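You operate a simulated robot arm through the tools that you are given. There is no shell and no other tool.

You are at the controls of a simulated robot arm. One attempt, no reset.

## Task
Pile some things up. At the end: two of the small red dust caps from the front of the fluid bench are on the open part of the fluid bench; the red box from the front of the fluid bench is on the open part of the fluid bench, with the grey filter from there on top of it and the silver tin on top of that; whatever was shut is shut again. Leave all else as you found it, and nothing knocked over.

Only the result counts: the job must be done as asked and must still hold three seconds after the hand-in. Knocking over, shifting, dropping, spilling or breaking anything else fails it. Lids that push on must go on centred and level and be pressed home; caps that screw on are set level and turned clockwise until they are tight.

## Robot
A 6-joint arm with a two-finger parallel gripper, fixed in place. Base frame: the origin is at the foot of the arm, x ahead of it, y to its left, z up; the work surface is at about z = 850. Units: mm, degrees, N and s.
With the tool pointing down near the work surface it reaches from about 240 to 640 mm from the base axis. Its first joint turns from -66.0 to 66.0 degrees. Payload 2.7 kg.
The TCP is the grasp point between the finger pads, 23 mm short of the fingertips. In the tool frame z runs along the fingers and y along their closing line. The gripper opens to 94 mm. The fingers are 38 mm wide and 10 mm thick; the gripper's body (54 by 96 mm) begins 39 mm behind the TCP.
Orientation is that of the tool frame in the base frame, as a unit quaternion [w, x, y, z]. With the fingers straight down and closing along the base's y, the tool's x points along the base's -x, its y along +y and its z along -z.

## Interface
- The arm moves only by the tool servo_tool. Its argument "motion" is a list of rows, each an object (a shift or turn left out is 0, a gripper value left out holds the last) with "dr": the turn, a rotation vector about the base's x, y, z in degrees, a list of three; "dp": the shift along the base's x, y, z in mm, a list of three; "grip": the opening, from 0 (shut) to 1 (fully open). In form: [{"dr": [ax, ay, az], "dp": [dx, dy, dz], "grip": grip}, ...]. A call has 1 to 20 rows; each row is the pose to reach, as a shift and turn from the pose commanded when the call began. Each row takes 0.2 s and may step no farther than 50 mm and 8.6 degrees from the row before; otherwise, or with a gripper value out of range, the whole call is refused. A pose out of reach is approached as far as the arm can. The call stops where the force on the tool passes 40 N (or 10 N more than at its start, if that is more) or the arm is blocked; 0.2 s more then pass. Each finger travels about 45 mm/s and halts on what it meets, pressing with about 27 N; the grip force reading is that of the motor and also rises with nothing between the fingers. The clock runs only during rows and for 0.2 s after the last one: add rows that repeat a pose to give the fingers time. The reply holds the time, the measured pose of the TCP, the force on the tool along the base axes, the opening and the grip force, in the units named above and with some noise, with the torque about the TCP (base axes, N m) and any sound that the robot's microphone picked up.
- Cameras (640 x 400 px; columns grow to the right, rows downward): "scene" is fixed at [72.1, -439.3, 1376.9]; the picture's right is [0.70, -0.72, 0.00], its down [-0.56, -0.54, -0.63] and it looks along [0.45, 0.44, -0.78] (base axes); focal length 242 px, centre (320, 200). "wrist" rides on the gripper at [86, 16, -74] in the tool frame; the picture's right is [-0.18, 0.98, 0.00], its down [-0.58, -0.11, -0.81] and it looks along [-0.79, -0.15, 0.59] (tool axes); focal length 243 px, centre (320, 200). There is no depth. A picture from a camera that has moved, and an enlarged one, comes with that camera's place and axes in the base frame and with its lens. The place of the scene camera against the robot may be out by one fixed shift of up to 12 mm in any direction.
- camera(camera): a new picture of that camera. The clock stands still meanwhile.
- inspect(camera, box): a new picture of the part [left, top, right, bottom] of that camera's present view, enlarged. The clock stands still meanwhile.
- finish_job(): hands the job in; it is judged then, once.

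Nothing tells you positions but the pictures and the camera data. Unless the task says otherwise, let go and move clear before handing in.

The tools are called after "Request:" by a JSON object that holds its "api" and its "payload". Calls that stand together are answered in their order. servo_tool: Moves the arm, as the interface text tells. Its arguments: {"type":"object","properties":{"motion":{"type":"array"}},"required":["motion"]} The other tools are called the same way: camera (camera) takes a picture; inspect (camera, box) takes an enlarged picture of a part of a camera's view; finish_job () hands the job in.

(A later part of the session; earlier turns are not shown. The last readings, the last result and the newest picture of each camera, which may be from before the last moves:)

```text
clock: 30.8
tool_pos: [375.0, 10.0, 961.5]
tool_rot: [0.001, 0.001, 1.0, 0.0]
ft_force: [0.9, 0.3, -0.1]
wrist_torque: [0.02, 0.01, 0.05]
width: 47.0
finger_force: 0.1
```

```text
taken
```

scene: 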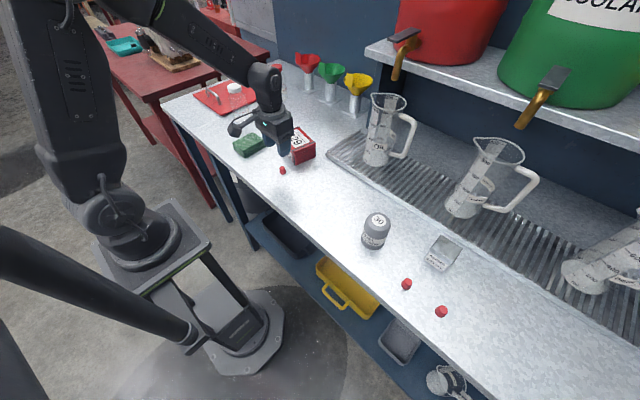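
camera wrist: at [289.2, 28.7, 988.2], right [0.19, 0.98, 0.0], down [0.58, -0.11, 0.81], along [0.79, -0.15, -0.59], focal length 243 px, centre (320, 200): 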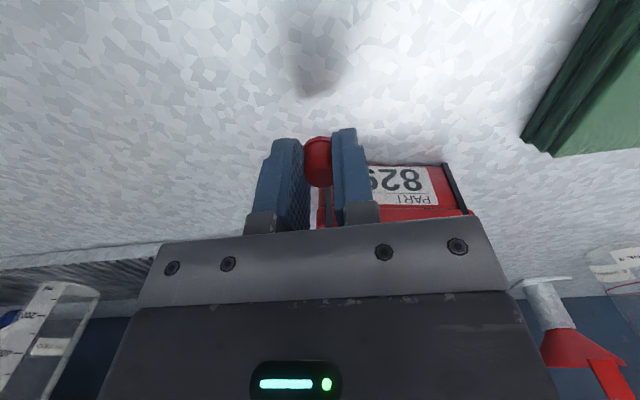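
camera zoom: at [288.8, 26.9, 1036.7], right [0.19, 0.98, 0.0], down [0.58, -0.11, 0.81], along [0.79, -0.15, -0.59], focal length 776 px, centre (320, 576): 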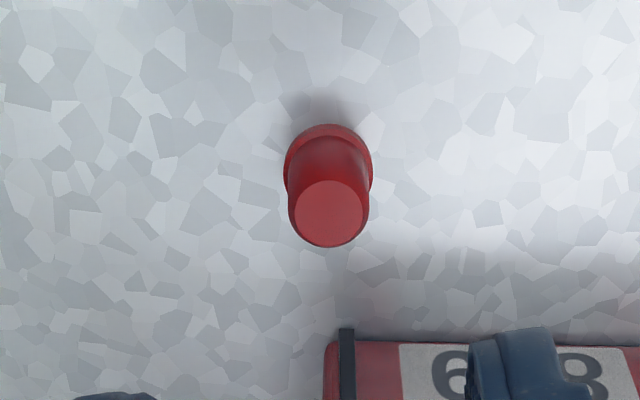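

First cap stands upright in the open area. Next I go over to the cap at about (342,-453), passing high over the filter.

Request:
{"api": "servo_tool", "payload": {"motion": [{"dp": [-3, -20, 30]}, {"dp": [-8, -65, 50]}, {"dp": [-12, -110, 50]}, {"dp": [-16, -155, 50]}, {"dp": [-20, -200, 50]}, {"dp": [-24, -245, 50]}, {"dp": [-28, -290, 50]}, {"dp": [-32, -335, 50]}, {"dp": [-36, -380, 50]}, {"dp": [-38, -425, 50]}, {"dp": [-40, -463, 25]}, {"dp": [-40, -463, 0]}, {"dp": [-40, -463, 0]}]}}

Request:
{"api": "camera", "payload": {"camera": "wrist"}}

Request:
{"api": "inspect", "payload": {"camera": "wrist", "box": [220, 20, 420, 145]}}

```text
clock: 33.6
tool_pos: [334.9, -455.5, 959.2]
tool_rot: [0.0, 0.0, 1.0, 0.0]
ft_force: [0.1, -0.1, -0.3]
wrist_torque: [-0.01, 0.01, -0.01]
width: 47.2
finger_force: 0.1
```

```text
taken
camera wrist: at [248.9, -438.5, 1034.2], right [0.19, 0.98, 0.0], down [0.58, -0.11, 0.81], along [0.79, -0.15, -0.59], focal length 243 px, centre (320, 200)
```

wrist: 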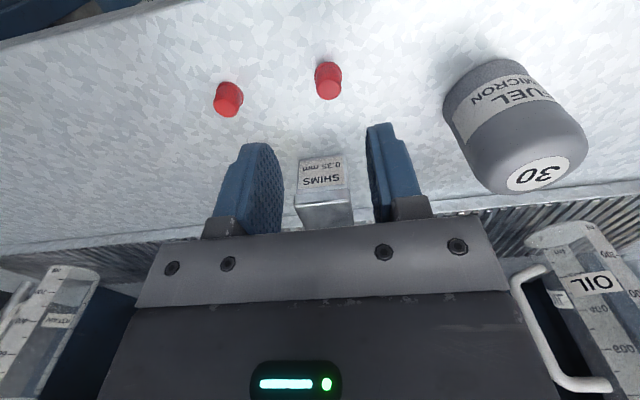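

```text
3.20 times, centred on (320, 82) of wrist
camera zoom: at [248.9, -438.5, 1034.2], right [0.19, 0.98, 0.0], down [0.58, -0.11, 0.81], along [0.79, -0.15, -0.59], focal length 776 px, centre (320, 576)
```

zoom: 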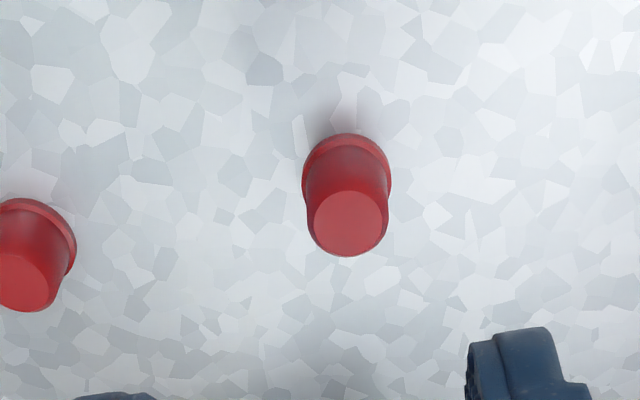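

Cap two is at about (338,-449.5). Centring and descending partway.

Request:
{"api": "servo_tool", "payload": {"motion": [{"dp": [1.5, 3, -20]}, {"dp": [3, 5, -45]}, {"dp": [3, 5, -65]}, {"dp": [3, 5, -65]}]}}

Request:
{"api": "inspect", "payload": {"camera": "wrist", "box": [240, 80, 400, 180]}}

```text
clock: 34.6
tool_pos: [337.1, -450.2, 897.4]
tool_rot: [-0.001, 0.001, 1.0, 0.0]
ft_force: [-0.6, -0.6, 0.2]
wrist_torque: [0.02, -0.01, 0.02]
width: 46.8
finger_force: 0.1
```

```text
4.00 times, centred on (320, 130) of wrist
camera zoom: at [251.1, -433.1, 970.9], right [0.19, 0.98, 0.0], down [0.58, -0.11, 0.81], along [0.79, -0.15, -0.59], focal length 970 px, centre (320, 480)
```

zoom: 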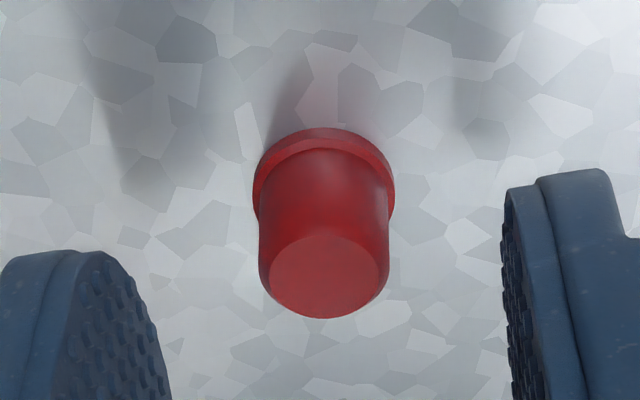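

Well centred. Descending to grip height and closing.

Request:
{"api": "servo_tool", "payload": {"motion": [{"dp": [0.5, 0.3, -12]}, {"dp": [0.5, 0.3, -19]}, {"dp": [0.5, 0.3, -21.5]}, {"dp": [0.5, 0.3, -21.5], "grip": 0.3}, {"dp": [0.5, 0.3, -21.5], "grip": 0.15}, {"dp": [0.5, 0.3, -21.5], "grip": 0.1}, {"dp": [0.5, 0.3, -21.5], "grip": 0.1}]}}

Request:
{"api": "inspect", "payload": {"camera": "wrist", "box": [240, 90, 400, 190]}}

```text
clock: 36.2
tool_pos: [339.0, -448.2, 875.7]
tool_rot: [0.001, 0.0, 1.0, 0.0]
ft_force: [-0.2, 0.5, 1.4]
wrist_torque: [0.0, 0.0, 0.0]
width: 16.1
finger_force: 27.3
```

```text
4.00 times, centred on (320, 140) of wrist
camera zoom: at [253.3, -432.4, 949.6], right [0.19, 0.98, 0.0], down [0.58, -0.11, 0.81], along [0.79, -0.15, -0.59], focal length 970 px, centre (320, 440)
```

zoom: 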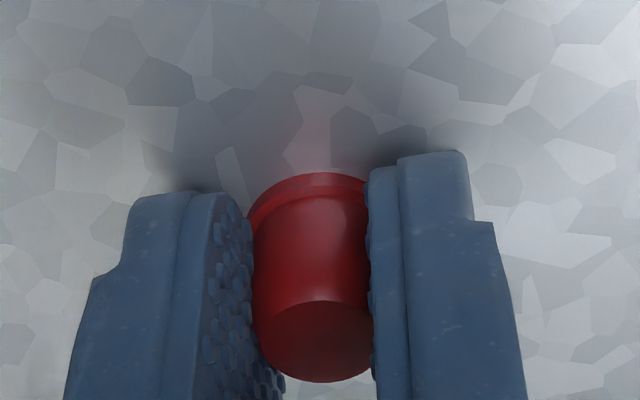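

Gripped at 16 mm. Lifting to check how it hangs.

Request:
{"api": "servo_tool", "payload": {"motion": [{"dp": [0, 0, 5]}, {"dp": [0, 0, 20]}, {"dp": [0, 0, 40]}, {"dp": [0, 0, 40]}]}}

Request:
{"api": "inspect", "payload": {"camera": "wrist", "box": [240, 90, 400, 190]}}

```text
clock: 37.2
tool_pos: [339.8, -449.5, 915.7]
tool_rot: [-0.001, 0.001, 1.0, -0.001]
ft_force: [-0.2, -0.3, 0.0]
wrist_torque: [0.0, -0.03, -0.01]
width: 15.9
finger_force: 27.2
```

```text
4.00 times, centred on (320, 140) of wrist
camera zoom: at [252.7, -432.6, 989.5], right [0.19, 0.98, 0.0], down [0.58, -0.11, 0.81], along [0.79, -0.15, -0.59], focal length 970 px, centre (320, 440)
```

zoom: 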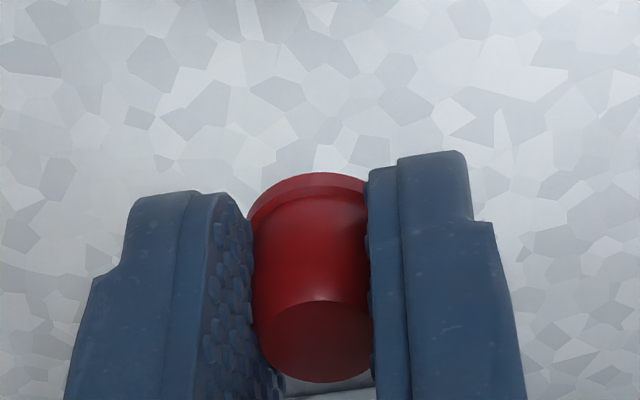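

Held well. Carrying it high over the filter to about (375, 65).

Request:
{"api": "servo_tool", "payload": {"motion": [{"dp": [0, 5, 45]}, {"dp": [0, 25, 90]}, {"dp": [2, 70, 95]}, {"dp": [5, 115, 95]}, {"dp": [8, 160, 95]}, {"dp": [11, 205, 95]}, {"dp": [14, 250, 95]}, {"dp": [17, 295, 95]}, {"dp": [20, 340, 95]}, {"dp": [24, 385, 95]}, {"dp": [28, 430, 95]}, {"dp": [32, 475, 95]}, {"dp": [35.5, 514, 70]}, {"dp": [35.5, 514, 30]}, {"dp": [35.5, 514, 0]}, {"dp": [35.5, 514, 0]}]}}

Request:
{"api": "camera", "payload": {"camera": "wrist"}}

Request:
{"api": "inspect", "payload": {"camera": "scene", "box": [230, 80, 350, 180]}}

```text
clock: 40.6
tool_pos: [372.7, 65.6, 915.2]
tool_rot: [0.0, 0.001, 1.0, 0.0]
ft_force: [-0.7, 0.1, 0.2]
wrist_torque: [-0.01, -0.05, -0.04]
width: 16.0
finger_force: 26.7
```

```text
taken
camera wrist: at [286.7, 82.2, 990.6], right [0.19, 0.98, 0.0], down [0.58, -0.11, 0.81], along [0.79, -0.15, -0.59], focal length 243 px, centre (320, 200)
```

wrist: 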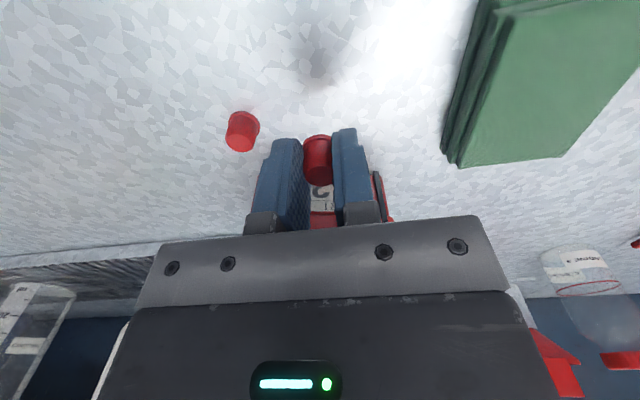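

```text
4.00 times, centred on (290, 130) of scene
camera zoom: at [72.2, -439.3, 1376.9], right [0.7, -0.72, 0.0], down [-0.56, -0.54, -0.63], along [0.45, 0.44, -0.78], focal length 969 px, centre (440, 480)
```

zoom: 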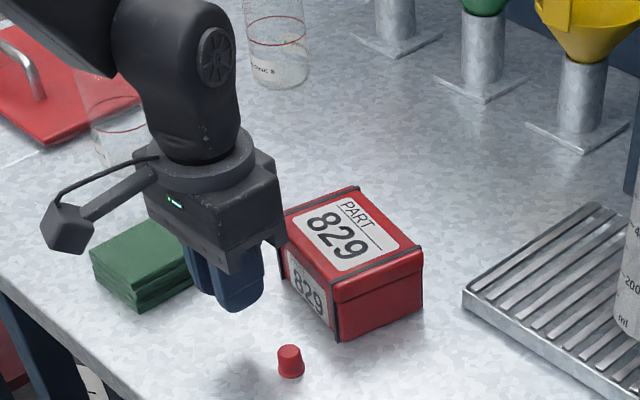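

Clear spot below, with the first cap 55 mm away. Lowering.

Request:
{"api": "servo_tool", "payload": {"motion": [{"dp": [0, 0, -20]}, {"dp": [0, 0, -34]}, {"dp": [0, 0, -37.5]}, {"dp": [0, 0, -38.5]}, {"dp": [0, 0, -39.3]}, {"dp": [0, 0, -39.3]}]}}

```text
clock: 42.0
tool_pos: [373.7, 65.1, 875.2]
tool_rot: [0.001, 0.001, 1.0, 0.0]
ft_force: [0.1, -0.1, 5.0]
wrist_torque: [-0.03, -0.05, -0.03]
width: 15.8
finger_force: 27.0
```

Contact with about 5 N. Opening and rising.

Request:
{"api": "servo_tool", "payload": {"motion": [{"dp": [0, 0, 0.3], "grip": 0.22}, {"dp": [0, 0, 0.3], "grip": 0.35}, {"dp": [0, 0, 0.3], "grip": 0.4}, {"dp": [0, 0, 20], "grip": 0.4}, {"dp": [0, 0, 60], "grip": 0.4}, {"dp": [0, 0, 105], "grip": 0.4}, {"dp": [0, 0, 130], "grip": 0.4}, {"dp": [0, 0, 130], "grip": 0.4}]}}

Request:
{"api": "camera", "payload": {"camera": "wrist"}}

Request:
{"api": "inspect", "payload": {"camera": "scene", "box": [230, 80, 350, 180]}}

```text
clock: 43.8
tool_pos: [373.8, 65.1, 1005.7]
tool_rot: [0.0, 0.001, 1.0, 0.0]
ft_force: [0.9, 1.1, 0.6]
wrist_torque: [0.01, 0.02, -0.04]
width: 37.8
finger_force: 0.1
```

```text
taken
camera wrist: at [287.7, 82.1, 1079.6], right [0.19, 0.98, 0.0], down [0.58, -0.11, 0.81], along [0.79, -0.15, -0.59], focal length 243 px, centre (320, 200)
```

wrist: 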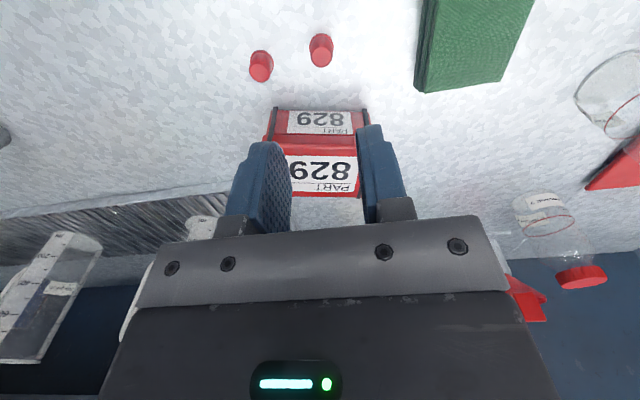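

```text
4.00 times, centred on (290, 130) of scene
camera zoom: at [72.1, -439.3, 1376.9], right [0.7, -0.72, 0.0], down [-0.56, -0.54, -0.63], along [0.45, 0.44, -0.78], focal length 969 px, centre (440, 480)
```

zoom: 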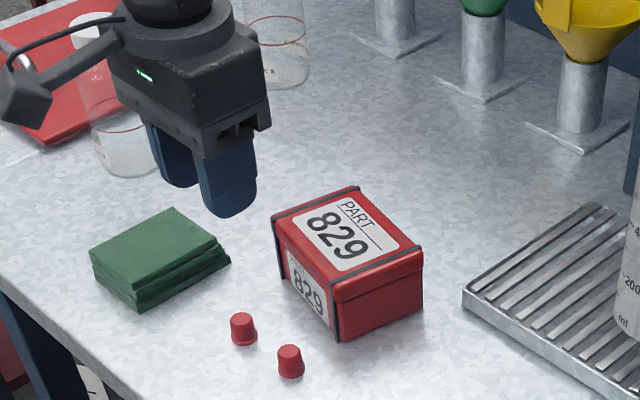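

Both caps stand upright beside the box. Now to the filter: I'll view it from the front with the gripper fully open.

Request:
{"api": "servo_tool", "payload": {"motion": [{"dp": [-10, -30, 20], "grip": 1.0}, {"dp": [-20, -75, 40], "grip": 1.0}, {"dp": [-30, -120, 54], "grip": 1.0}, {"dp": [-40, -165, 54], "grip": 1.0}, {"dp": [-50, -210, 54], "grip": 1.0}, {"dp": [-60, -255, 54], "grip": 1.0}, {"dp": [-70, -300, 54], "grip": 1.0}, {"dp": [-74, -345, 54], "grip": 1.0}, {"dp": [-74, -390, 54], "grip": 1.0}, {"dp": [-74, -400, 54], "grip": 1.0}, {"dp": [-74, -400, 54], "grip": 1.0}]}}

Request:
{"api": "camera", "payload": {"camera": "wrist"}}

Request:
{"api": "inspect", "payload": {"camera": "wrist", "box": [240, 50, 400, 150]}}

```text
refused: row 2 steps farther than a row can; nothing moved
```

```text
taken
camera wrist: at [287.7, 82.1, 1079.6], right [0.19, 0.98, 0.0], down [0.58, -0.11, 0.81], along [0.79, -0.15, -0.59], focal length 243 px, centre (320, 200)
```

wrist: 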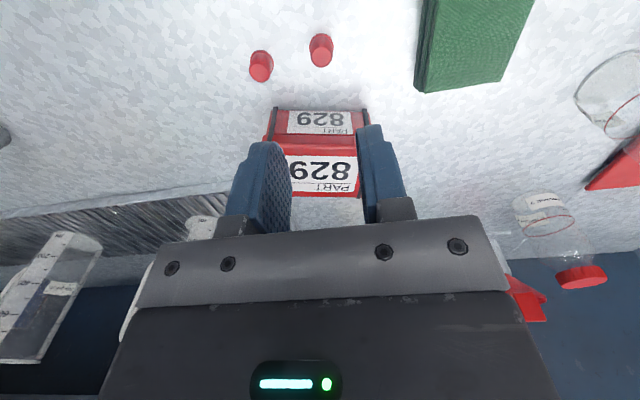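

```text
4.00 times, centred on (320, 100) of wrist
camera zoom: at [287.7, 82.1, 1079.6], right [0.19, 0.98, 0.0], down [0.58, -0.11, 0.81], along [0.79, -0.15, -0.59], focal length 970 px, centre (320, 600)
```

zoom: 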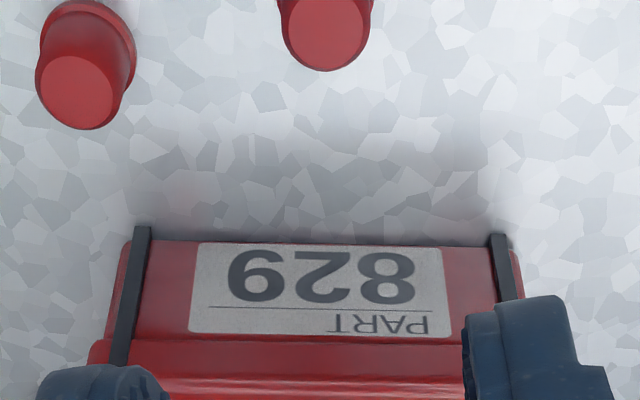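

One row was just over the step limit, so nothing moved; I'll repeat the transfer with smaller steps.

Request:
{"api": "servo_tool", "payload": {"motion": [{"dp": [-8, -25, 20], "grip": 1.0}, {"dp": [-16, -60, 40], "grip": 1.0}, {"dp": [-24, -100, 54], "grip": 1.0}, {"dp": [-32, -145, 54], "grip": 1.0}, {"dp": [-40, -190, 54], "grip": 1.0}, {"dp": [-48, -235, 54], "grip": 1.0}, {"dp": [-56, -280, 54], "grip": 1.0}, {"dp": [-64, -325, 54], "grip": 1.0}, {"dp": [-72, -370, 54], "grip": 1.0}, {"dp": [-74, -400, 54], "grip": 1.0}, {"dp": [-74, -400, 54], "grip": 1.0}]}}

Request:
{"api": "camera", "payload": {"camera": "wrist"}}

Request:
{"api": "inspect", "payload": {"camera": "wrist", "box": [240, 50, 400, 150]}}

```text
clock: 46.2
tool_pos: [297.3, -334.0, 1062.8]
tool_rot: [0.0, 0.001, 1.0, 0.0]
ft_force: [-0.4, 1.0, 0.0]
wrist_torque: [-0.02, 0.01, -0.01]
width: 94.1
finger_force: 0.1
```

```text
taken
camera wrist: at [211.4, -317.7, 1137.1], right [0.19, 0.98, 0.0], down [0.58, -0.11, 0.81], along [0.79, -0.15, -0.59], focal length 243 px, centre (320, 200)
```

wrist: 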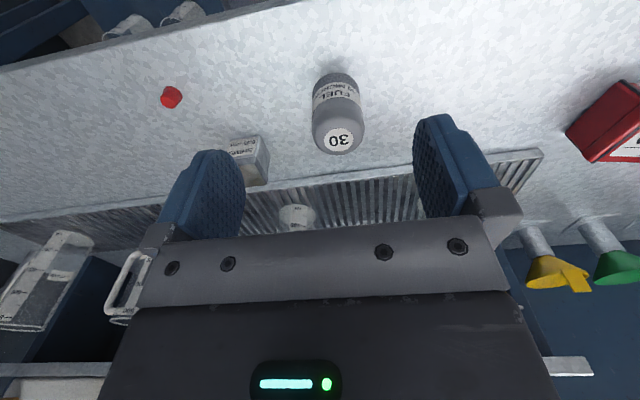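

```text
4.00 times, centred on (320, 100) of wrist
camera zoom: at [211.4, -317.7, 1137.1], right [0.19, 0.98, 0.0], down [0.58, -0.11, 0.81], along [0.79, -0.15, -0.59], focal length 970 px, centre (320, 600)
```

zoom: 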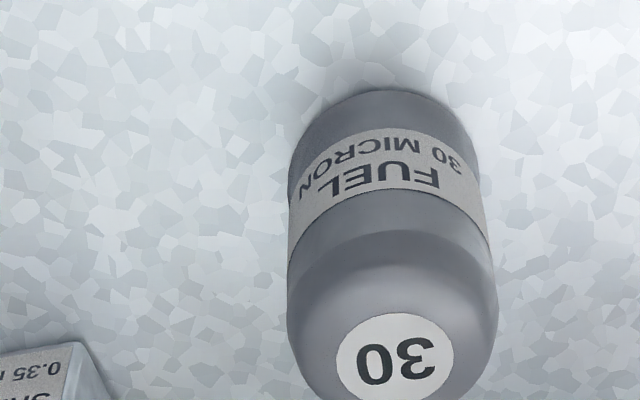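

The filter is about 58 mm across, 89 mm tall, centred near (377,-329.5). I'll move over it, then check before descending.

Request:
{"api": "servo_tool", "payload": {"motion": [{"dp": [40, 2, 0]}, {"dp": [79, 4, 0]}, {"dp": [79, 4, -40]}, {"dp": [79, 4, -72]}, {"dp": [79, 4, -72]}]}}

Request:
{"api": "camera", "payload": {"camera": "wrist"}}

Request:
{"api": "inspect", "payload": {"camera": "scene", "box": [330, 160, 430, 260]}}

```text
clock: 47.4
tool_pos: [379.1, -330.4, 988.3]
tool_rot: [0.0, 0.0, 1.0, 0.0]
ft_force: [0.5, 0.4, -0.8]
wrist_torque: [0.0, 0.0, 0.04]
width: 93.9
finger_force: 0.0
```

```text
taken
camera wrist: at [292.5, -312.9, 1062.1], right [0.19, 0.98, 0.0], down [0.58, -0.11, 0.81], along [0.79, -0.15, -0.59], focal length 243 px, centre (320, 200)
```

wrist: 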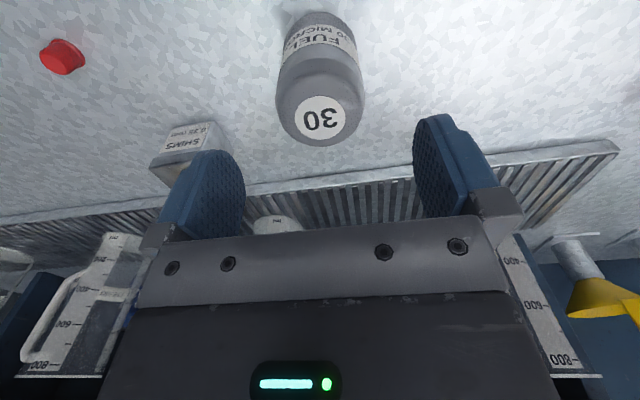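

```text
4.00 times, centred on (380, 210) of scene
camera zoom: at [72.2, -439.3, 1376.9], right [0.7, -0.72, 0.0], down [-0.56, -0.54, -0.63], along [0.45, 0.44, -0.78], focal length 969 px, centre (80, 160)
```

zoom: 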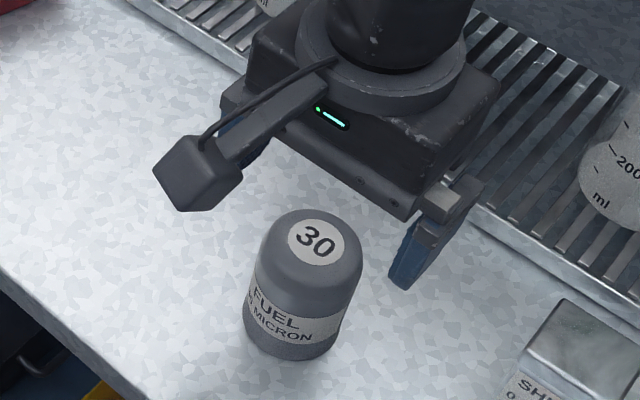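

The filter is exactly centred between the fingers. Descending to grip at z≈908 and closing.

Request:
{"api": "servo_tool", "payload": {"motion": [{"dp": [0, 0, -30]}, {"dp": [0, 0, -60]}, {"dp": [0, 0, -80]}, {"dp": [0, 0, -80]}]}}

Request:
{"api": "camera", "payload": {"camera": "wrist"}}

Request:
{"api": "inspect", "payload": {"camera": "scene", "box": [330, 160, 430, 260]}}

```text
clock: 48.4
tool_pos: [378.4, -330.0, 906.6]
tool_rot: [0.0, 0.001, 1.0, 0.0]
ft_force: [-0.1, -0.2, -0.5]
wrist_torque: [-0.02, -0.03, -0.01]
width: 93.8
finger_force: 0.0
```

```text
taken
camera wrist: at [291.2, -311.9, 980.1], right [0.19, 0.98, 0.0], down [0.58, -0.11, 0.81], along [0.79, -0.15, -0.59], focal length 243 px, centre (320, 200)
```

wrist: 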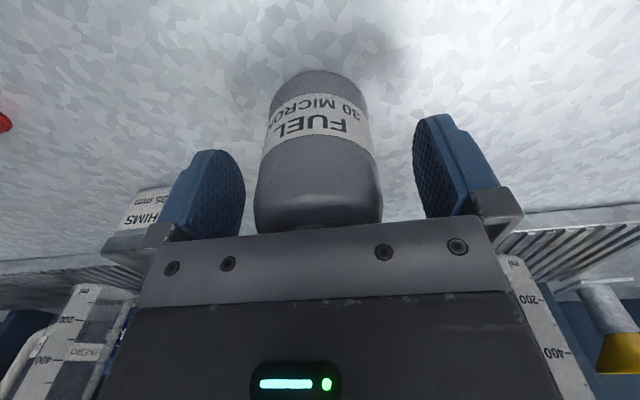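

```text
4.00 times, centred on (380, 210) of scene
camera zoom: at [72.2, -439.3, 1376.9], right [0.7, -0.72, 0.0], down [-0.56, -0.54, -0.63], along [0.45, 0.44, -0.78], focal length 969 px, centre (80, 160)
```

zoom: 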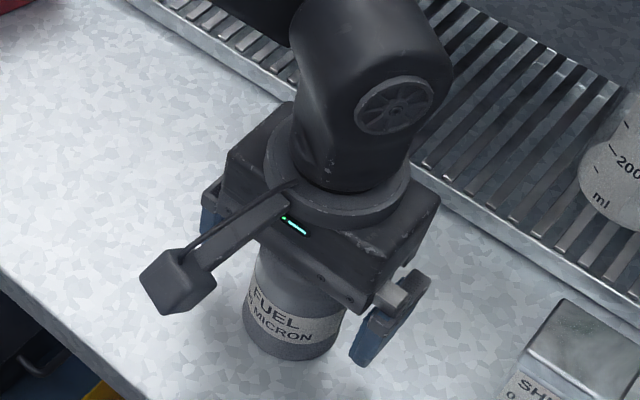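

Good straddle, with the gripper body just above the filter's top. Closing.

Request:
{"api": "servo_tool", "payload": {"motion": [{"grip": 0.8}, {"grip": 0.6}, {"grip": 0.5}, {"grip": 0.5}, {"grip": 0.5}]}}

Request:
{"api": "camera", "payload": {"camera": "wrist"}}

```text
clock: 49.6
tool_pos: [377.3, -327.8, 906.9]
tool_rot: [0.0, 0.0, 1.0, 0.0]
ft_force: [-0.5, -0.7, 0.2]
wrist_torque: [0.01, -0.03, 0.0]
width: 58.5
finger_force: 27.0
```

```text
taken
camera wrist: at [291.2, -311.9, 980.4], right [0.19, 0.98, 0.0], down [0.58, -0.11, 0.81], along [0.79, -0.15, -0.59], focal length 243 px, centre (320, 200)
```

wrist: 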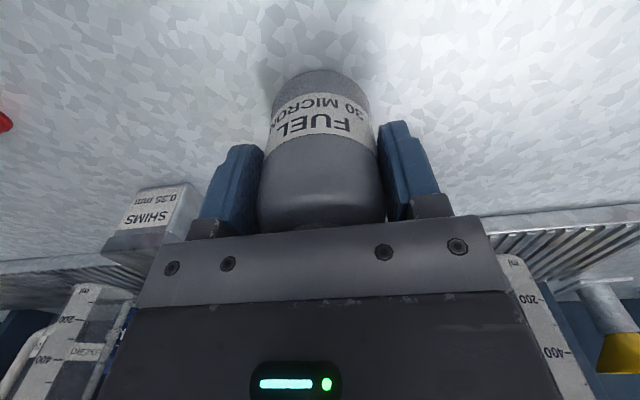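

Firm grip at 58.5 mm. Lifting straight up and checking.

Request:
{"api": "servo_tool", "payload": {"motion": [{"dp": [0, 0, 5]}, {"dp": [0, 0, 25]}, {"dp": [0, 0, 65]}, {"dp": [0, 0, 105]}, {"dp": [0, 0, 125]}, {"dp": [0, 0, 125]}]}}

Request:
{"api": "camera", "payload": {"camera": "wrist"}}

Request:
{"api": "camera", "payload": {"camera": "scene"}}

```text
clock: 51.0
tool_pos: [379.6, -330.9, 1032.5]
tool_rot: [0.0, 0.002, 1.0, -0.001]
ft_force: [-0.6, -0.3, -2.9]
wrist_torque: [-0.01, 0.0, 0.04]
width: 58.4
finger_force: 26.6
```

```text
taken
camera wrist: at [292.7, -313.2, 1107.3], right [0.19, 0.98, 0.0], down [0.58, -0.11, 0.81], along [0.79, -0.15, -0.59], focal length 243 px, centre (320, 200)
```

wrist: 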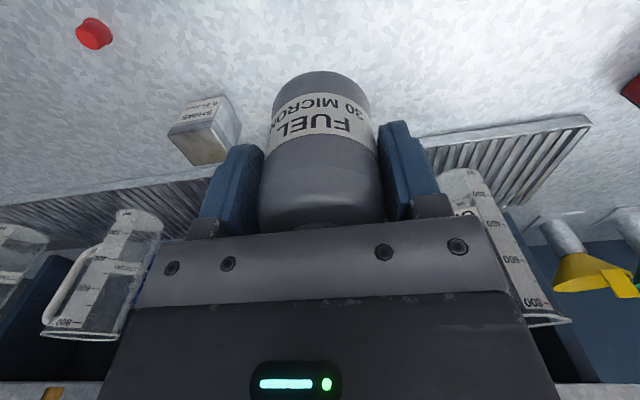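

```text
taken
```

scene: 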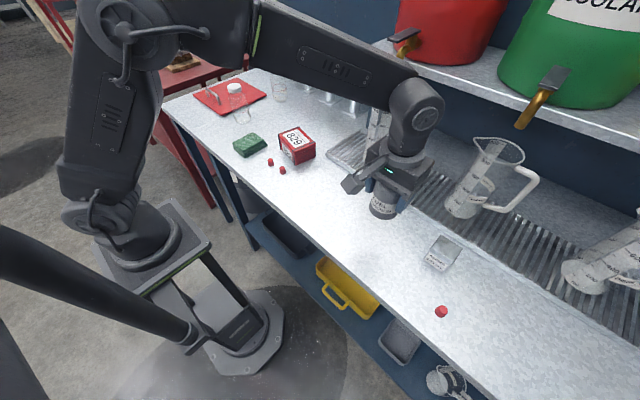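

The filter is held plumb (about 3 N). Carrying it to above the box at about (473, 50).

Request:
{"api": "servo_tool", "payload": {"motion": [{"dp": [8, 40, 0]}, {"dp": [18, 82, 0]}, {"dp": [30, 125, 0]}, {"dp": [42, 168, 0]}, {"dp": [54, 211, 0]}, {"dp": [66, 254, 0]}, {"dp": [78, 297, 0]}, {"dp": [88, 340, 0]}, {"dp": [94, 370, 0]}, {"dp": [95, 380, 0]}, {"dp": [95, 380, 0]}]}}

Request:
{"api": "camera", "payload": {"camera": "wrist"}}

Request:
{"api": "inspect", "payload": {"camera": "scene", "box": [240, 80, 360, 180]}}

```text
clock: 53.4
tool_pos: [473.2, 51.3, 1033.8]
tool_rot: [0.0, 0.001, 1.0, 0.0]
ft_force: [-0.3, 0.9, -2.6]
wrist_torque: [0.0, 0.03, -0.01]
width: 58.6
finger_force: 27.2
```

```text
taken
camera wrist: at [387.0, 67.8, 1107.9], right [0.19, 0.98, 0.0], down [0.58, -0.11, 0.81], along [0.79, -0.15, -0.59], focal length 243 px, centre (320, 200)
```

wrist: 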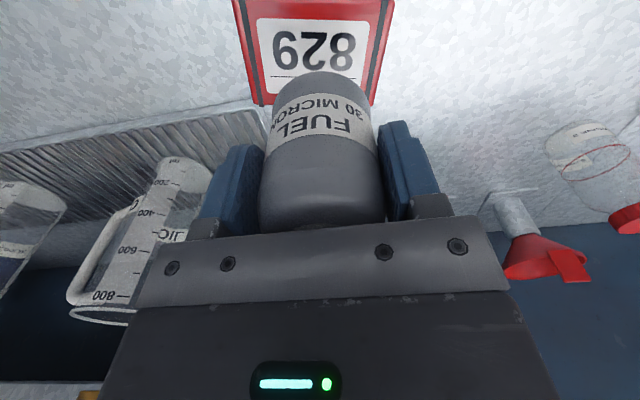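

```text
4.00 times, centred on (300, 130) of scene
camera zoom: at [72.2, -439.3, 1376.9], right [0.7, -0.72, 0.0], down [-0.56, -0.54, -0.63], along [0.45, 0.44, -0.78], focal length 969 px, centre (400, 480)
```

zoom: 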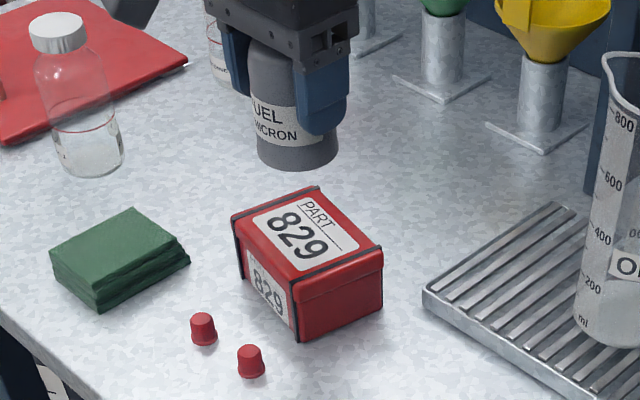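

The filter is over the middle of the box lid (centre about (472,50)). Lowering in steps, expecting contact near z≈962.

Request:
{"api": "servo_tool", "payload": {"motion": [{"dp": [-0.5, -0.5, -25]}, {"dp": [-0.5, -0.5, -45]}, {"dp": [-0.5, -0.5, -58]}, {"dp": [-0.5, -0.5, -63]}, {"dp": [-0.5, -0.5, -63]}]}}

Request:
{"api": "camera", "payload": {"camera": "wrist"}}

Request:
{"api": "inspect", "payload": {"camera": "scene", "box": [260, 90, 340, 170]}}

```text
clock: 54.6
tool_pos: [472.2, 49.1, 970.9]
tool_rot: [0.0, 0.001, 1.0, 0.0]
ft_force: [0.0, -0.1, -1.7]
wrist_torque: [0.0, 0.05, 0.03]
width: 58.8
finger_force: 27.0
```

```text
taken
camera wrist: at [387.4, 66.0, 1044.5], right [0.19, 0.98, 0.0], down [0.58, -0.11, 0.81], along [0.79, -0.15, -0.59], focal length 243 px, centre (320, 200)
```

wrist: 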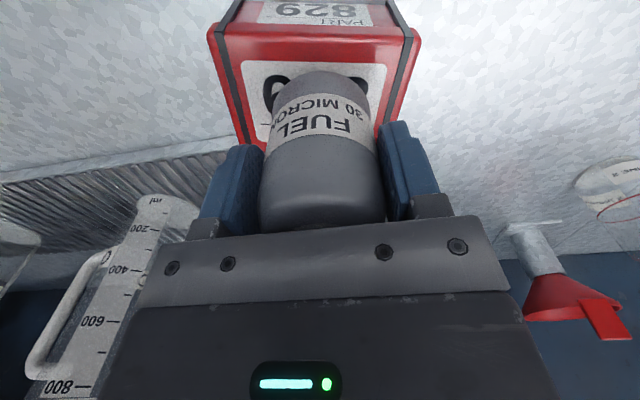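

```text
5.00 times, centred on (300, 130) of scene
camera zoom: at [72.2, -439.3, 1376.9], right [0.7, -0.72, 0.0], down [-0.56, -0.54, -0.63], along [0.45, 0.44, -0.78], focal length 1211 px, centre (420, 550)
```

zoom: 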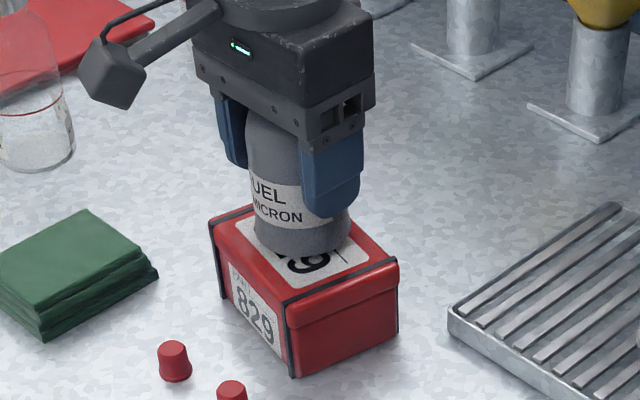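

The filter hovers just above the lid, well centred. Lowering slowly until contact.

Request:
{"api": "servo_tool", "payload": {"motion": [{"dp": [0, 0, -3]}, {"dp": [0, 0, -5]}, {"dp": [0, 0, -6]}, {"dp": [0, 0, -7]}, {"dp": [0, 0, -7]}]}}

```text
clock: 55.8
tool_pos: [475.1, 49.8, 962.7]
tool_rot: [0.004, 0.001, 1.0, 0.0]
ft_force: [4.6, -5.1, 21.3]
wrist_torque: [-0.4, -0.23, 0.04]
width: 58.7
finger_force: 27.1
```

Contact (21 N). Relieving about 1 mm and reading again.

Request:
{"api": "servo_tool", "payload": {"motion": [{"dp": [0, 0, 0.7]}, {"dp": [0, 0, 1.0]}, {"dp": [0, 0, 1.0]}]}}

Request:
{"api": "inspect", "payload": {"camera": "scene", "box": [260, 90, 340, 170]}}

Request:
{"api": "camera", "payload": {"camera": "wrist"}}

```text
clock: 56.6
tool_pos: [474.0, 50.8, 962.8]
tool_rot: [0.0, 0.001, 1.0, 0.0]
ft_force: [4.2, -0.7, 10.8]
wrist_torque: [0.16, -0.46, -0.09]
width: 58.5
finger_force: 26.3
```

```text
5.00 times, centred on (300, 130) of scene
camera zoom: at [72.1, -439.4, 1376.9], right [0.7, -0.72, 0.0], down [-0.56, -0.54, -0.63], along [0.45, 0.44, -0.78], focal length 1211 px, centre (420, 550)
```

zoom: 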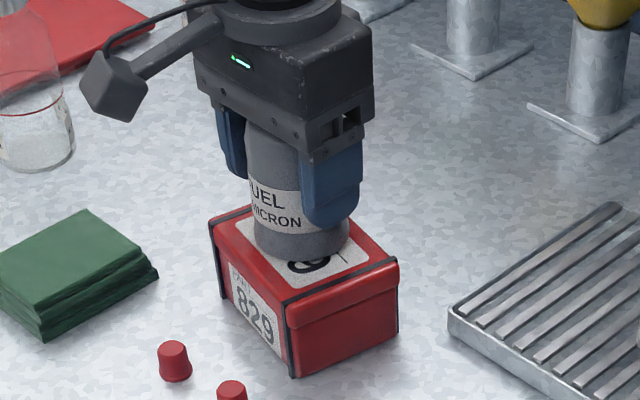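

```text
taken
camera wrist: at [387.5, 67.1, 1036.7], right [0.19, 0.98, 0.0], down [0.58, -0.11, 0.81], along [0.79, -0.15, -0.59], focal length 243 px, centre (320, 200)
```

wrist: 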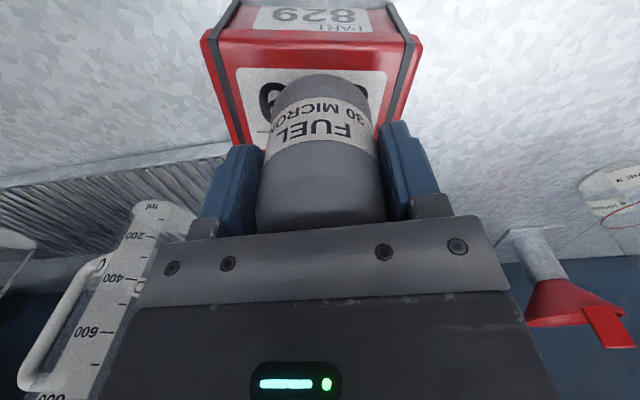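

The filter rests on the lid. Relieving a little more, then opening slowly.

Request:
{"api": "servo_tool", "payload": {"motion": [{"dp": [0, 0, 0.4]}, {"dp": [0, 0, 0.4], "grip": 0.66}, {"dp": [0, 0, 0.4], "grip": 0.75}, {"dp": [0, 0, 0.4], "grip": 0.9}, {"dp": [0, 0, 0.4], "grip": 1.0}, {"dp": [0, 0, 0.4], "grip": 1.0}]}}

Request:
{"api": "camera", "payload": {"camera": "wrist"}}

Request:
{"api": "inspect", "payload": {"camera": "scene", "box": [260, 90, 340, 170]}}

```text
clock: 58.0
tool_pos: [473.4, 49.9, 963.2]
tool_rot: [0.0, 0.001, 1.0, 0.0]
ft_force: [0.0, 0.3, 0.1]
wrist_torque: [0.0, 0.02, 0.0]
width: 93.9
finger_force: 0.1
```

```text
taken
camera wrist: at [387.6, 66.7, 1037.3], right [0.19, 0.98, 0.0], down [0.58, -0.11, 0.81], along [0.79, -0.15, -0.59], focal length 243 px, centre (320, 200)
```

wrist: 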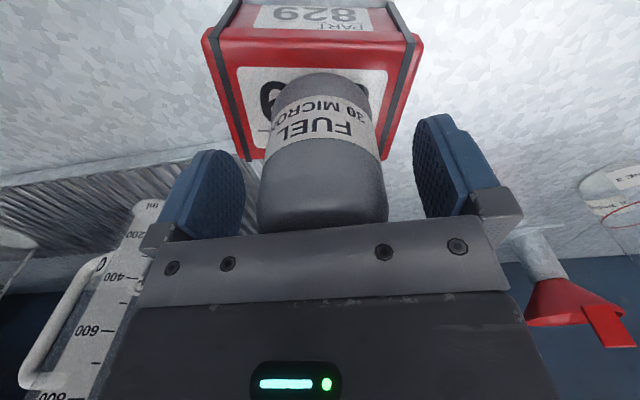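

```text
5.00 times, centred on (300, 130) of scene
camera zoom: at [72.1, -439.3, 1376.9], right [0.7, -0.72, 0.0], down [-0.56, -0.54, -0.63], along [0.45, 0.44, -0.78], focal length 1211 px, centre (420, 550)
```

zoom: 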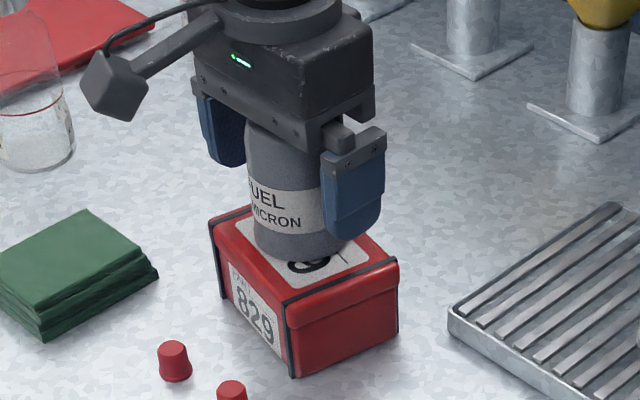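

Released and standing. Rising straight up well above the filter.

Request:
{"api": "servo_tool", "payload": {"motion": [{"dp": [0, 0, 20]}, {"dp": [0, 0, 55]}, {"dp": [0, 0, 95]}, {"dp": [-20, 0, 120]}, {"dp": [-55, 0, 130]}, {"dp": [-80, 0, 130]}, {"dp": [-80, 0, 130]}]}}

Request:
{"api": "camera", "payload": {"camera": "wrist"}}

Request:
{"api": "inspect", "payload": {"camera": "wrist", "box": [220, 40, 420, 165]}}

Request:
{"api": "inspect", "payload": {"camera": "scene", "box": [260, 90, 340, 170]}}

```text
clock: 59.6
tool_pos: [394.0, 50.0, 1092.1]
tool_rot: [0.0, 0.001, 1.0, 0.0]
ft_force: [-1.3, -0.4, 0.8]
wrist_torque: [-0.02, -0.01, 0.04]
width: 94.0
finger_force: 0.2
```

```text
taken
camera wrist: at [307.9, 67.7, 1166.1], right [0.19, 0.98, 0.0], down [0.58, -0.11, 0.81], along [0.79, -0.15, -0.59], focal length 243 px, centre (320, 200)
```

wrist: 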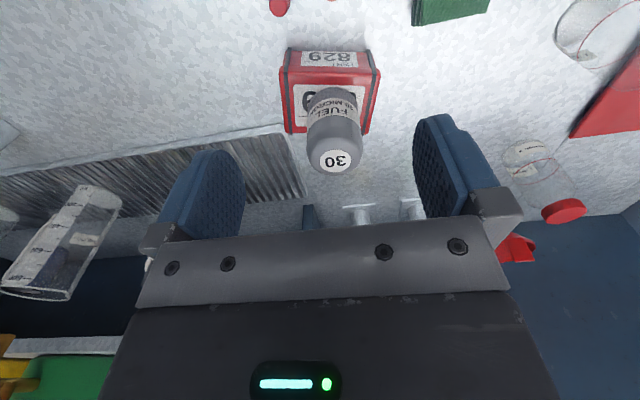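

```text
3.20 times, centred on (320, 102) of wrist
camera zoom: at [307.9, 67.7, 1166.1], right [0.19, 0.98, 0.0], down [0.58, -0.11, 0.81], along [0.79, -0.15, -0.59], focal length 776 px, centre (320, 512)
```

zoom: 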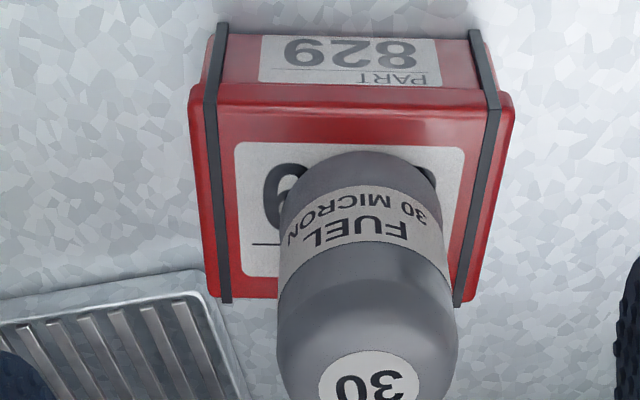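

```text
5.00 times, centred on (300, 130) of scene
camera zoom: at [72.1, -439.3, 1376.9], right [0.7, -0.72, 0.0], down [-0.56, -0.54, -0.63], along [0.45, 0.44, -0.78], focal length 1211 px, centre (420, 550)
```

zoom: 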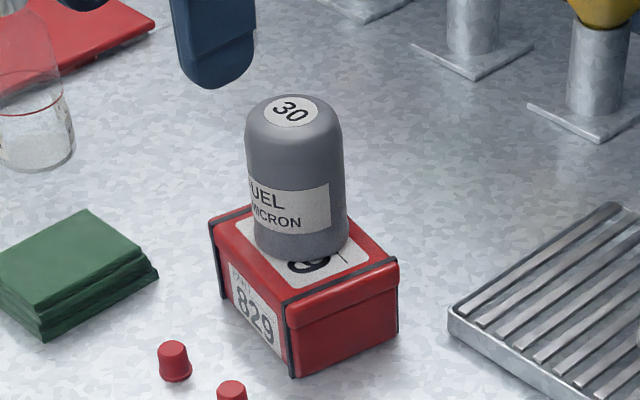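

The filter stands straight in the middle of the box. Now to the tin: moving over to view it from the front.

Request:
{"api": "servo_tool", "payload": {"motion": [{"dp": [-2, -45, 0]}, {"dp": [-4, -90, 0]}, {"dp": [-6, -135, 0]}, {"dp": [-8, -180, 0]}, {"dp": [-10, -225, 0]}, {"dp": [-12, -270, 0]}, {"dp": [-14, -315, 0]}, {"dp": [-16, -360, -10]}, {"dp": [-18, -405, -20]}, {"dp": [-20, -450, -35]}, {"dp": [-24, -495, -50]}, {"dp": [-24, -510, -60]}, {"dp": [-24, -510, -60]}]}}

Request:
{"api": "camera", "payload": {"camera": "wrist"}}

Request:
{"api": "inspect", "payload": {"camera": "wrist", "box": [240, 60, 400, 160]}}

Request:
{"api": "inspect", "payload": {"camera": "scene", "box": [410, 220, 480, 290]}}

```text
clock: 62.4
tool_pos: [370.6, -458.4, 1033.9]
tool_rot: [0.0, 0.001, 1.0, 0.0]
ft_force: [-0.4, -0.4, 0.1]
wrist_torque: [0.01, -0.01, 0.01]
width: 93.9
finger_force: 0.1
```

```text
taken
camera wrist: at [284.3, -441.9, 1108.4], right [0.19, 0.98, 0.0], down [0.58, -0.11, 0.81], along [0.79, -0.15, -0.59], focal length 243 px, centre (320, 200)
```

wrist: 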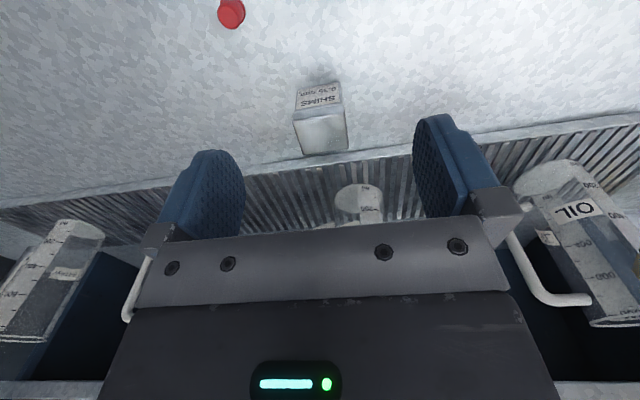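

```text
4.00 times, centred on (320, 110) of wrist
camera zoom: at [284.3, -441.9, 1108.4], right [0.19, 0.98, 0.0], down [0.58, -0.11, 0.81], along [0.79, -0.15, -0.59], focal length 970 px, centre (320, 560)
```

zoom: 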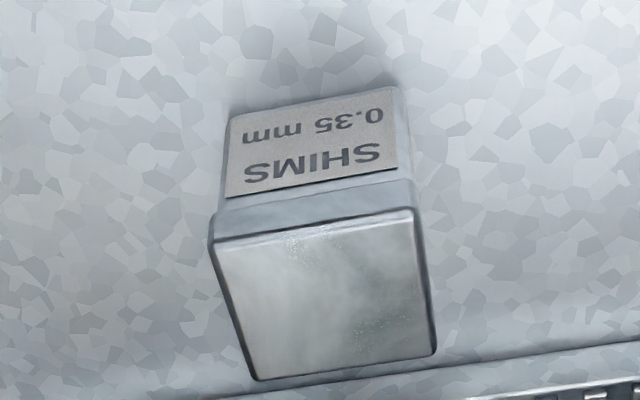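

```text
5.71 times, centred on (445, 255) of scene
camera zoom: at [72.1, -439.4, 1376.9], right [0.7, -0.72, 0.0], down [-0.56, -0.54, -0.63], along [0.45, 0.44, -0.78], focal length 1384 px, centre (-394, -114)
```

zoom: 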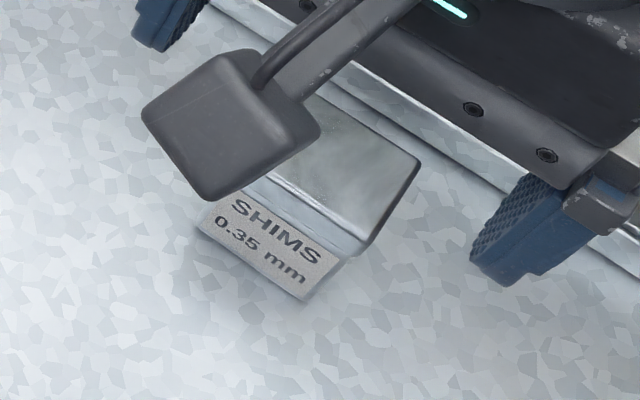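

The tin is about 47–49 mm square and 58 mm tall with a shallow slip lid, centred near (443,-469.5) and aligned with the base axes. I'll move over it and check centring before descending.

Request:
{"api": "servo_tool", "payload": {"motion": [{"dp": [35, -6, 0], "grip": 0.9}, {"dp": [70, -11, 0], "grip": 0.9}, {"dp": [70, -11, -35], "grip": 0.9}, {"dp": [70, -11, -60], "grip": 0.9}, {"dp": [70, -11, -60], "grip": 0.9}]}}

Request:
{"api": "camera", "payload": {"camera": "wrist"}}

Request:
{"api": "camera", "payload": {"camera": "scene"}}

```text
clock: 63.6
tool_pos: [434.6, -465.4, 972.9]
tool_rot: [0.001, 0.001, 1.0, 0.001]
ft_force: [0.7, -0.1, 1.0]
wrist_torque: [0.02, -0.04, -0.03]
width: 84.5
finger_force: 0.0
out of reach, approached as far as the arm can: row 2, 3, 4, 5
```

```text
taken
camera wrist: at [349.4, -448.7, 1046.3], right [0.19, 0.98, 0.0], down [0.58, -0.11, 0.81], along [0.79, -0.15, -0.59], focal length 243 px, centre (320, 200)
```

wrist: 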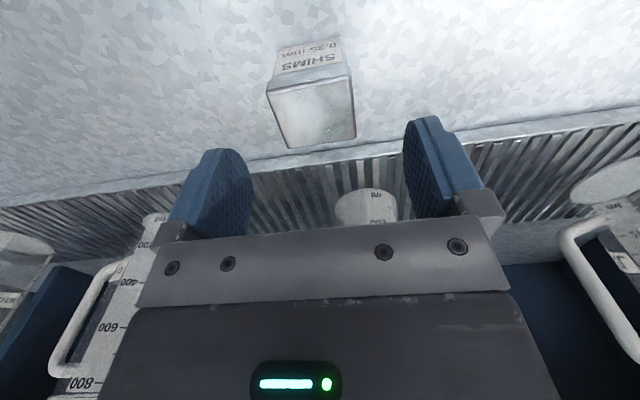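

```text
taken
```

scene: 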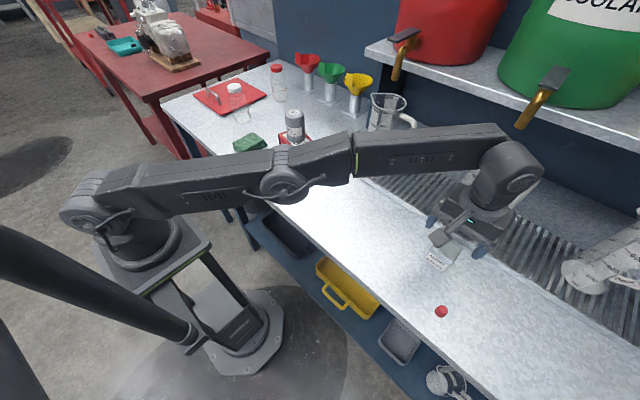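

The arm falls about 9 mm short with the tool straight down. I'll lean the gripper 6° about its closing line (fingers reaching outward), which keeps the pads flat on the tin's sides, and see if it reaches.

Request:
{"api": "servo_tool", "payload": {"motion": [{"dr": [0, -2, 0]}, {"dr": [0, -4, 0]}, {"dr": [0, -6, 0]}, {"dr": [0, -6, 0]}]}}

Request:
{"api": "camera", "payload": {"camera": "wrist"}}

```text
clock: 64.6
tool_pos: [435.4, -466.9, 972.3]
tool_rot: [0.053, 0.001, 0.999, -0.001]
ft_force: [0.2, -0.4, 0.7]
wrist_torque: [-0.01, -0.01, 0.03]
width: 84.7
finger_force: 0.0
```

```text
taken
camera wrist: at [341.9, -449.7, 1037.3], right [0.19, 0.98, 0.02], down [0.49, -0.11, 0.86], along [0.85, -0.15, -0.5], focal length 243 px, centre (320, 200)
```

wrist: 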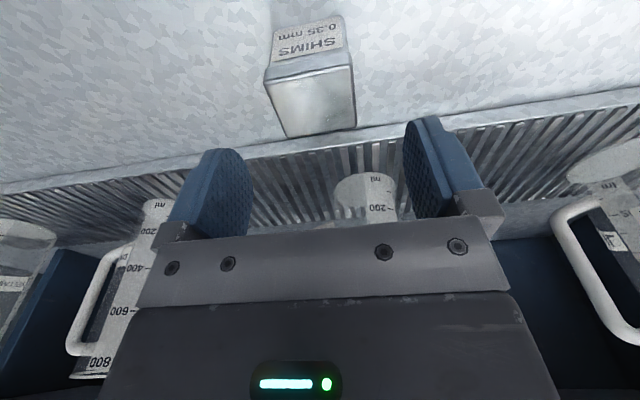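

The lean works. Now moving to the tin's centre (443,-469.6) at this height.

Request:
{"api": "servo_tool", "payload": {"motion": [{"dp": [4, -1.5, 0]}, {"dp": [7.6, -2.7, 0]}, {"dp": [7.6, -2.7, -15]}, {"dp": [7.6, -2.7, -15]}]}}

Request:
{"api": "camera", "payload": {"camera": "wrist"}}

```text
clock: 65.6
tool_pos: [443.6, -470.7, 957.6]
tool_rot: [0.053, 0.0, 0.999, 0.0]
ft_force: [0.4, -0.7, 0.5]
wrist_torque: [-0.01, 0.01, 0.01]
width: 84.5
finger_force: 0.0
```

```text
taken
camera wrist: at [349.6, -453.4, 1021.7], right [0.18, 0.98, 0.02], down [0.49, -0.11, 0.86], along [0.85, -0.15, -0.51], focal length 243 px, centre (320, 200)
```

wrist: 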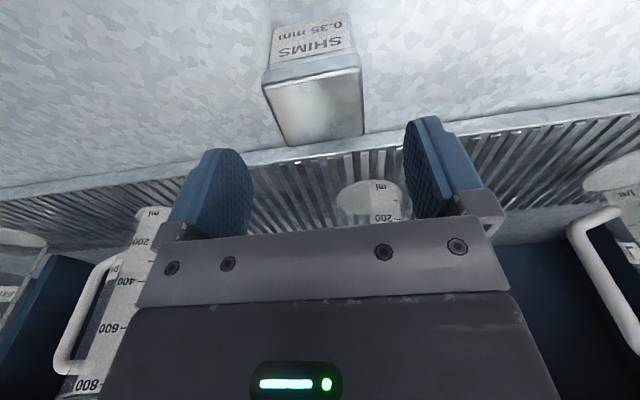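

Reached, and the tin sits centred between the fingers. Descending vertically to z≈880.

Request:
{"api": "servo_tool", "payload": {"motion": [{"dp": [0, 0.5, -25]}, {"dp": [0, 0.5, -50]}, {"dp": [0, 0.5, -68]}, {"dp": [0, 0.5, -77]}, {"dp": [0, 0.5, -77]}]}}

Request:
{"api": "camera", "payload": {"camera": "wrist"}}

Request:
{"api": "inspect", "payload": {"camera": "scene", "box": [400, 180, 520, 290]}}

```text
clock: 66.8
tool_pos: [440.9, -468.8, 879.3]
tool_rot: [0.053, 0.0, 0.999, 0.001]
ft_force: [0.4, -0.2, 0.3]
wrist_torque: [0.01, 0.0, 0.01]
width: 84.8
finger_force: 0.0
```

```text
taken
camera wrist: at [347.7, -452.0, 944.5], right [0.19, 0.98, 0.02], down [0.49, -0.11, 0.86], along [0.85, -0.15, -0.51], focal length 243 px, centre (320, 200)
```

wrist: 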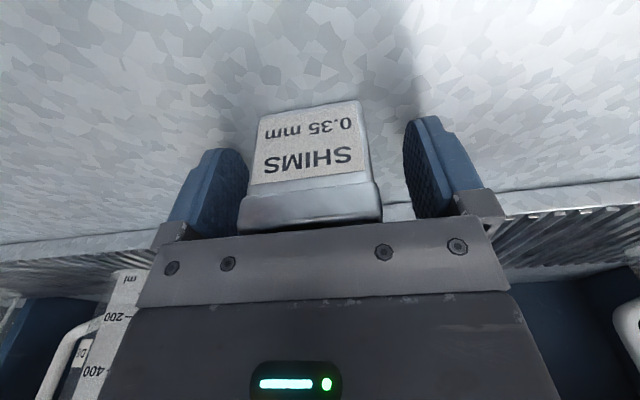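

```text
3.64 times, centred on (460, 235) of scene
camera zoom: at [72.1, -439.3, 1376.9], right [0.7, -0.72, 0.0], down [-0.56, -0.54, -0.63], along [0.45, 0.44, -0.78], focal length 881 px, centre (-189, 73)
```

zoom: 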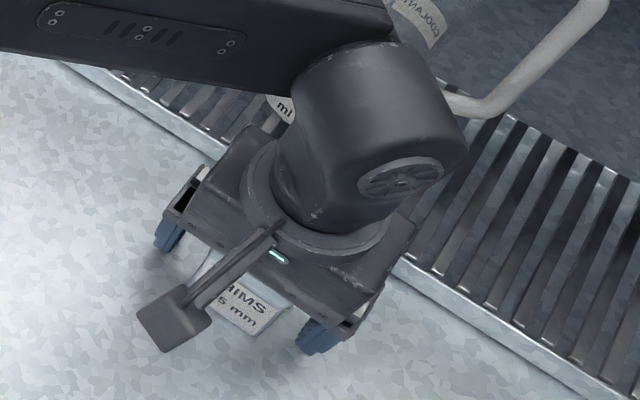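

No contact anywhere, tin well centred. Closing on it.

Request:
{"api": "servo_tool", "payload": {"motion": [{"grip": 0.7}, {"grip": 0.55}, {"grip": 0.45}, {"grip": 0.4}, {"grip": 0.4}]}}

Request:
{"api": "inspect", "payload": {"camera": "wrist", "box": [200, 70, 440, 240]}}

```text
clock: 68.0
tool_pos: [440.3, -469.8, 880.5]
tool_rot: [0.052, 0.002, 0.999, 0.0]
ft_force: [-0.5, -0.8, 1.4]
wrist_torque: [-0.01, -0.02, 0.0]
width: 49.5
finger_force: 27.1
```

```text
2.35 times, centred on (320, 155) of wrist
camera zoom: at [347.7, -452.0, 944.9], right [0.19, 0.98, 0.02], down [0.49, -0.11, 0.86], along [0.85, -0.15, -0.51], focal length 571 px, centre (320, 306)
```

zoom: 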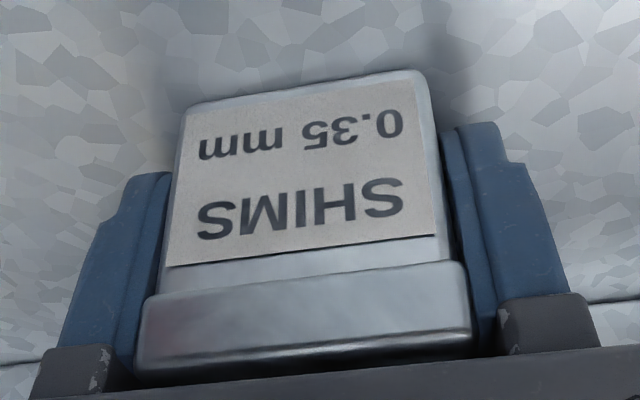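

Gripped at 49.5 mm. I'll lift only 4 mm first to confirm the tin rises whole.

Request:
{"api": "servo_tool", "payload": {"motion": [{"dp": [0, 0, 1.5]}, {"dp": [0, 0, 3]}, {"dp": [0, 0, 4.5]}, {"dp": [0, 0, 4.5]}]}}

Request:
{"api": "inspect", "payload": {"camera": "wrist", "box": [200, 70, 440, 240]}}

```text
clock: 69.0
tool_pos: [442.6, -469.4, 884.3]
tool_rot: [0.052, 0.002, 0.999, -0.001]
ft_force: [-0.4, 0.3, -1.5]
wrist_torque: [0.02, 0.02, -0.03]
width: 49.8
finger_force: 27.1
```

```text
2.35 times, centred on (320, 155) of wrist
camera zoom: at [348.7, -452.3, 949.3], right [0.18, 0.98, 0.02], down [0.49, -0.11, 0.86], along [0.85, -0.15, -0.51], focal length 571 px, centre (320, 306)
```

zoom: 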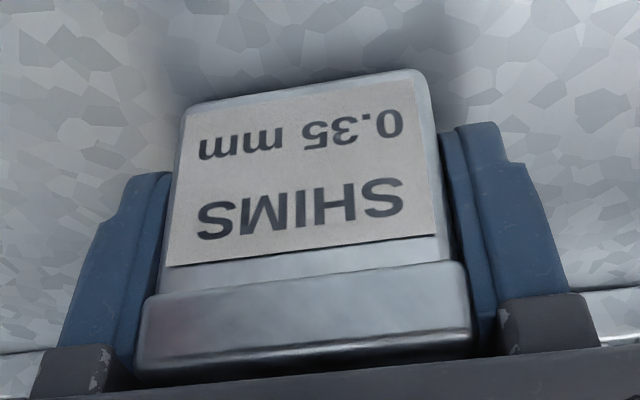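

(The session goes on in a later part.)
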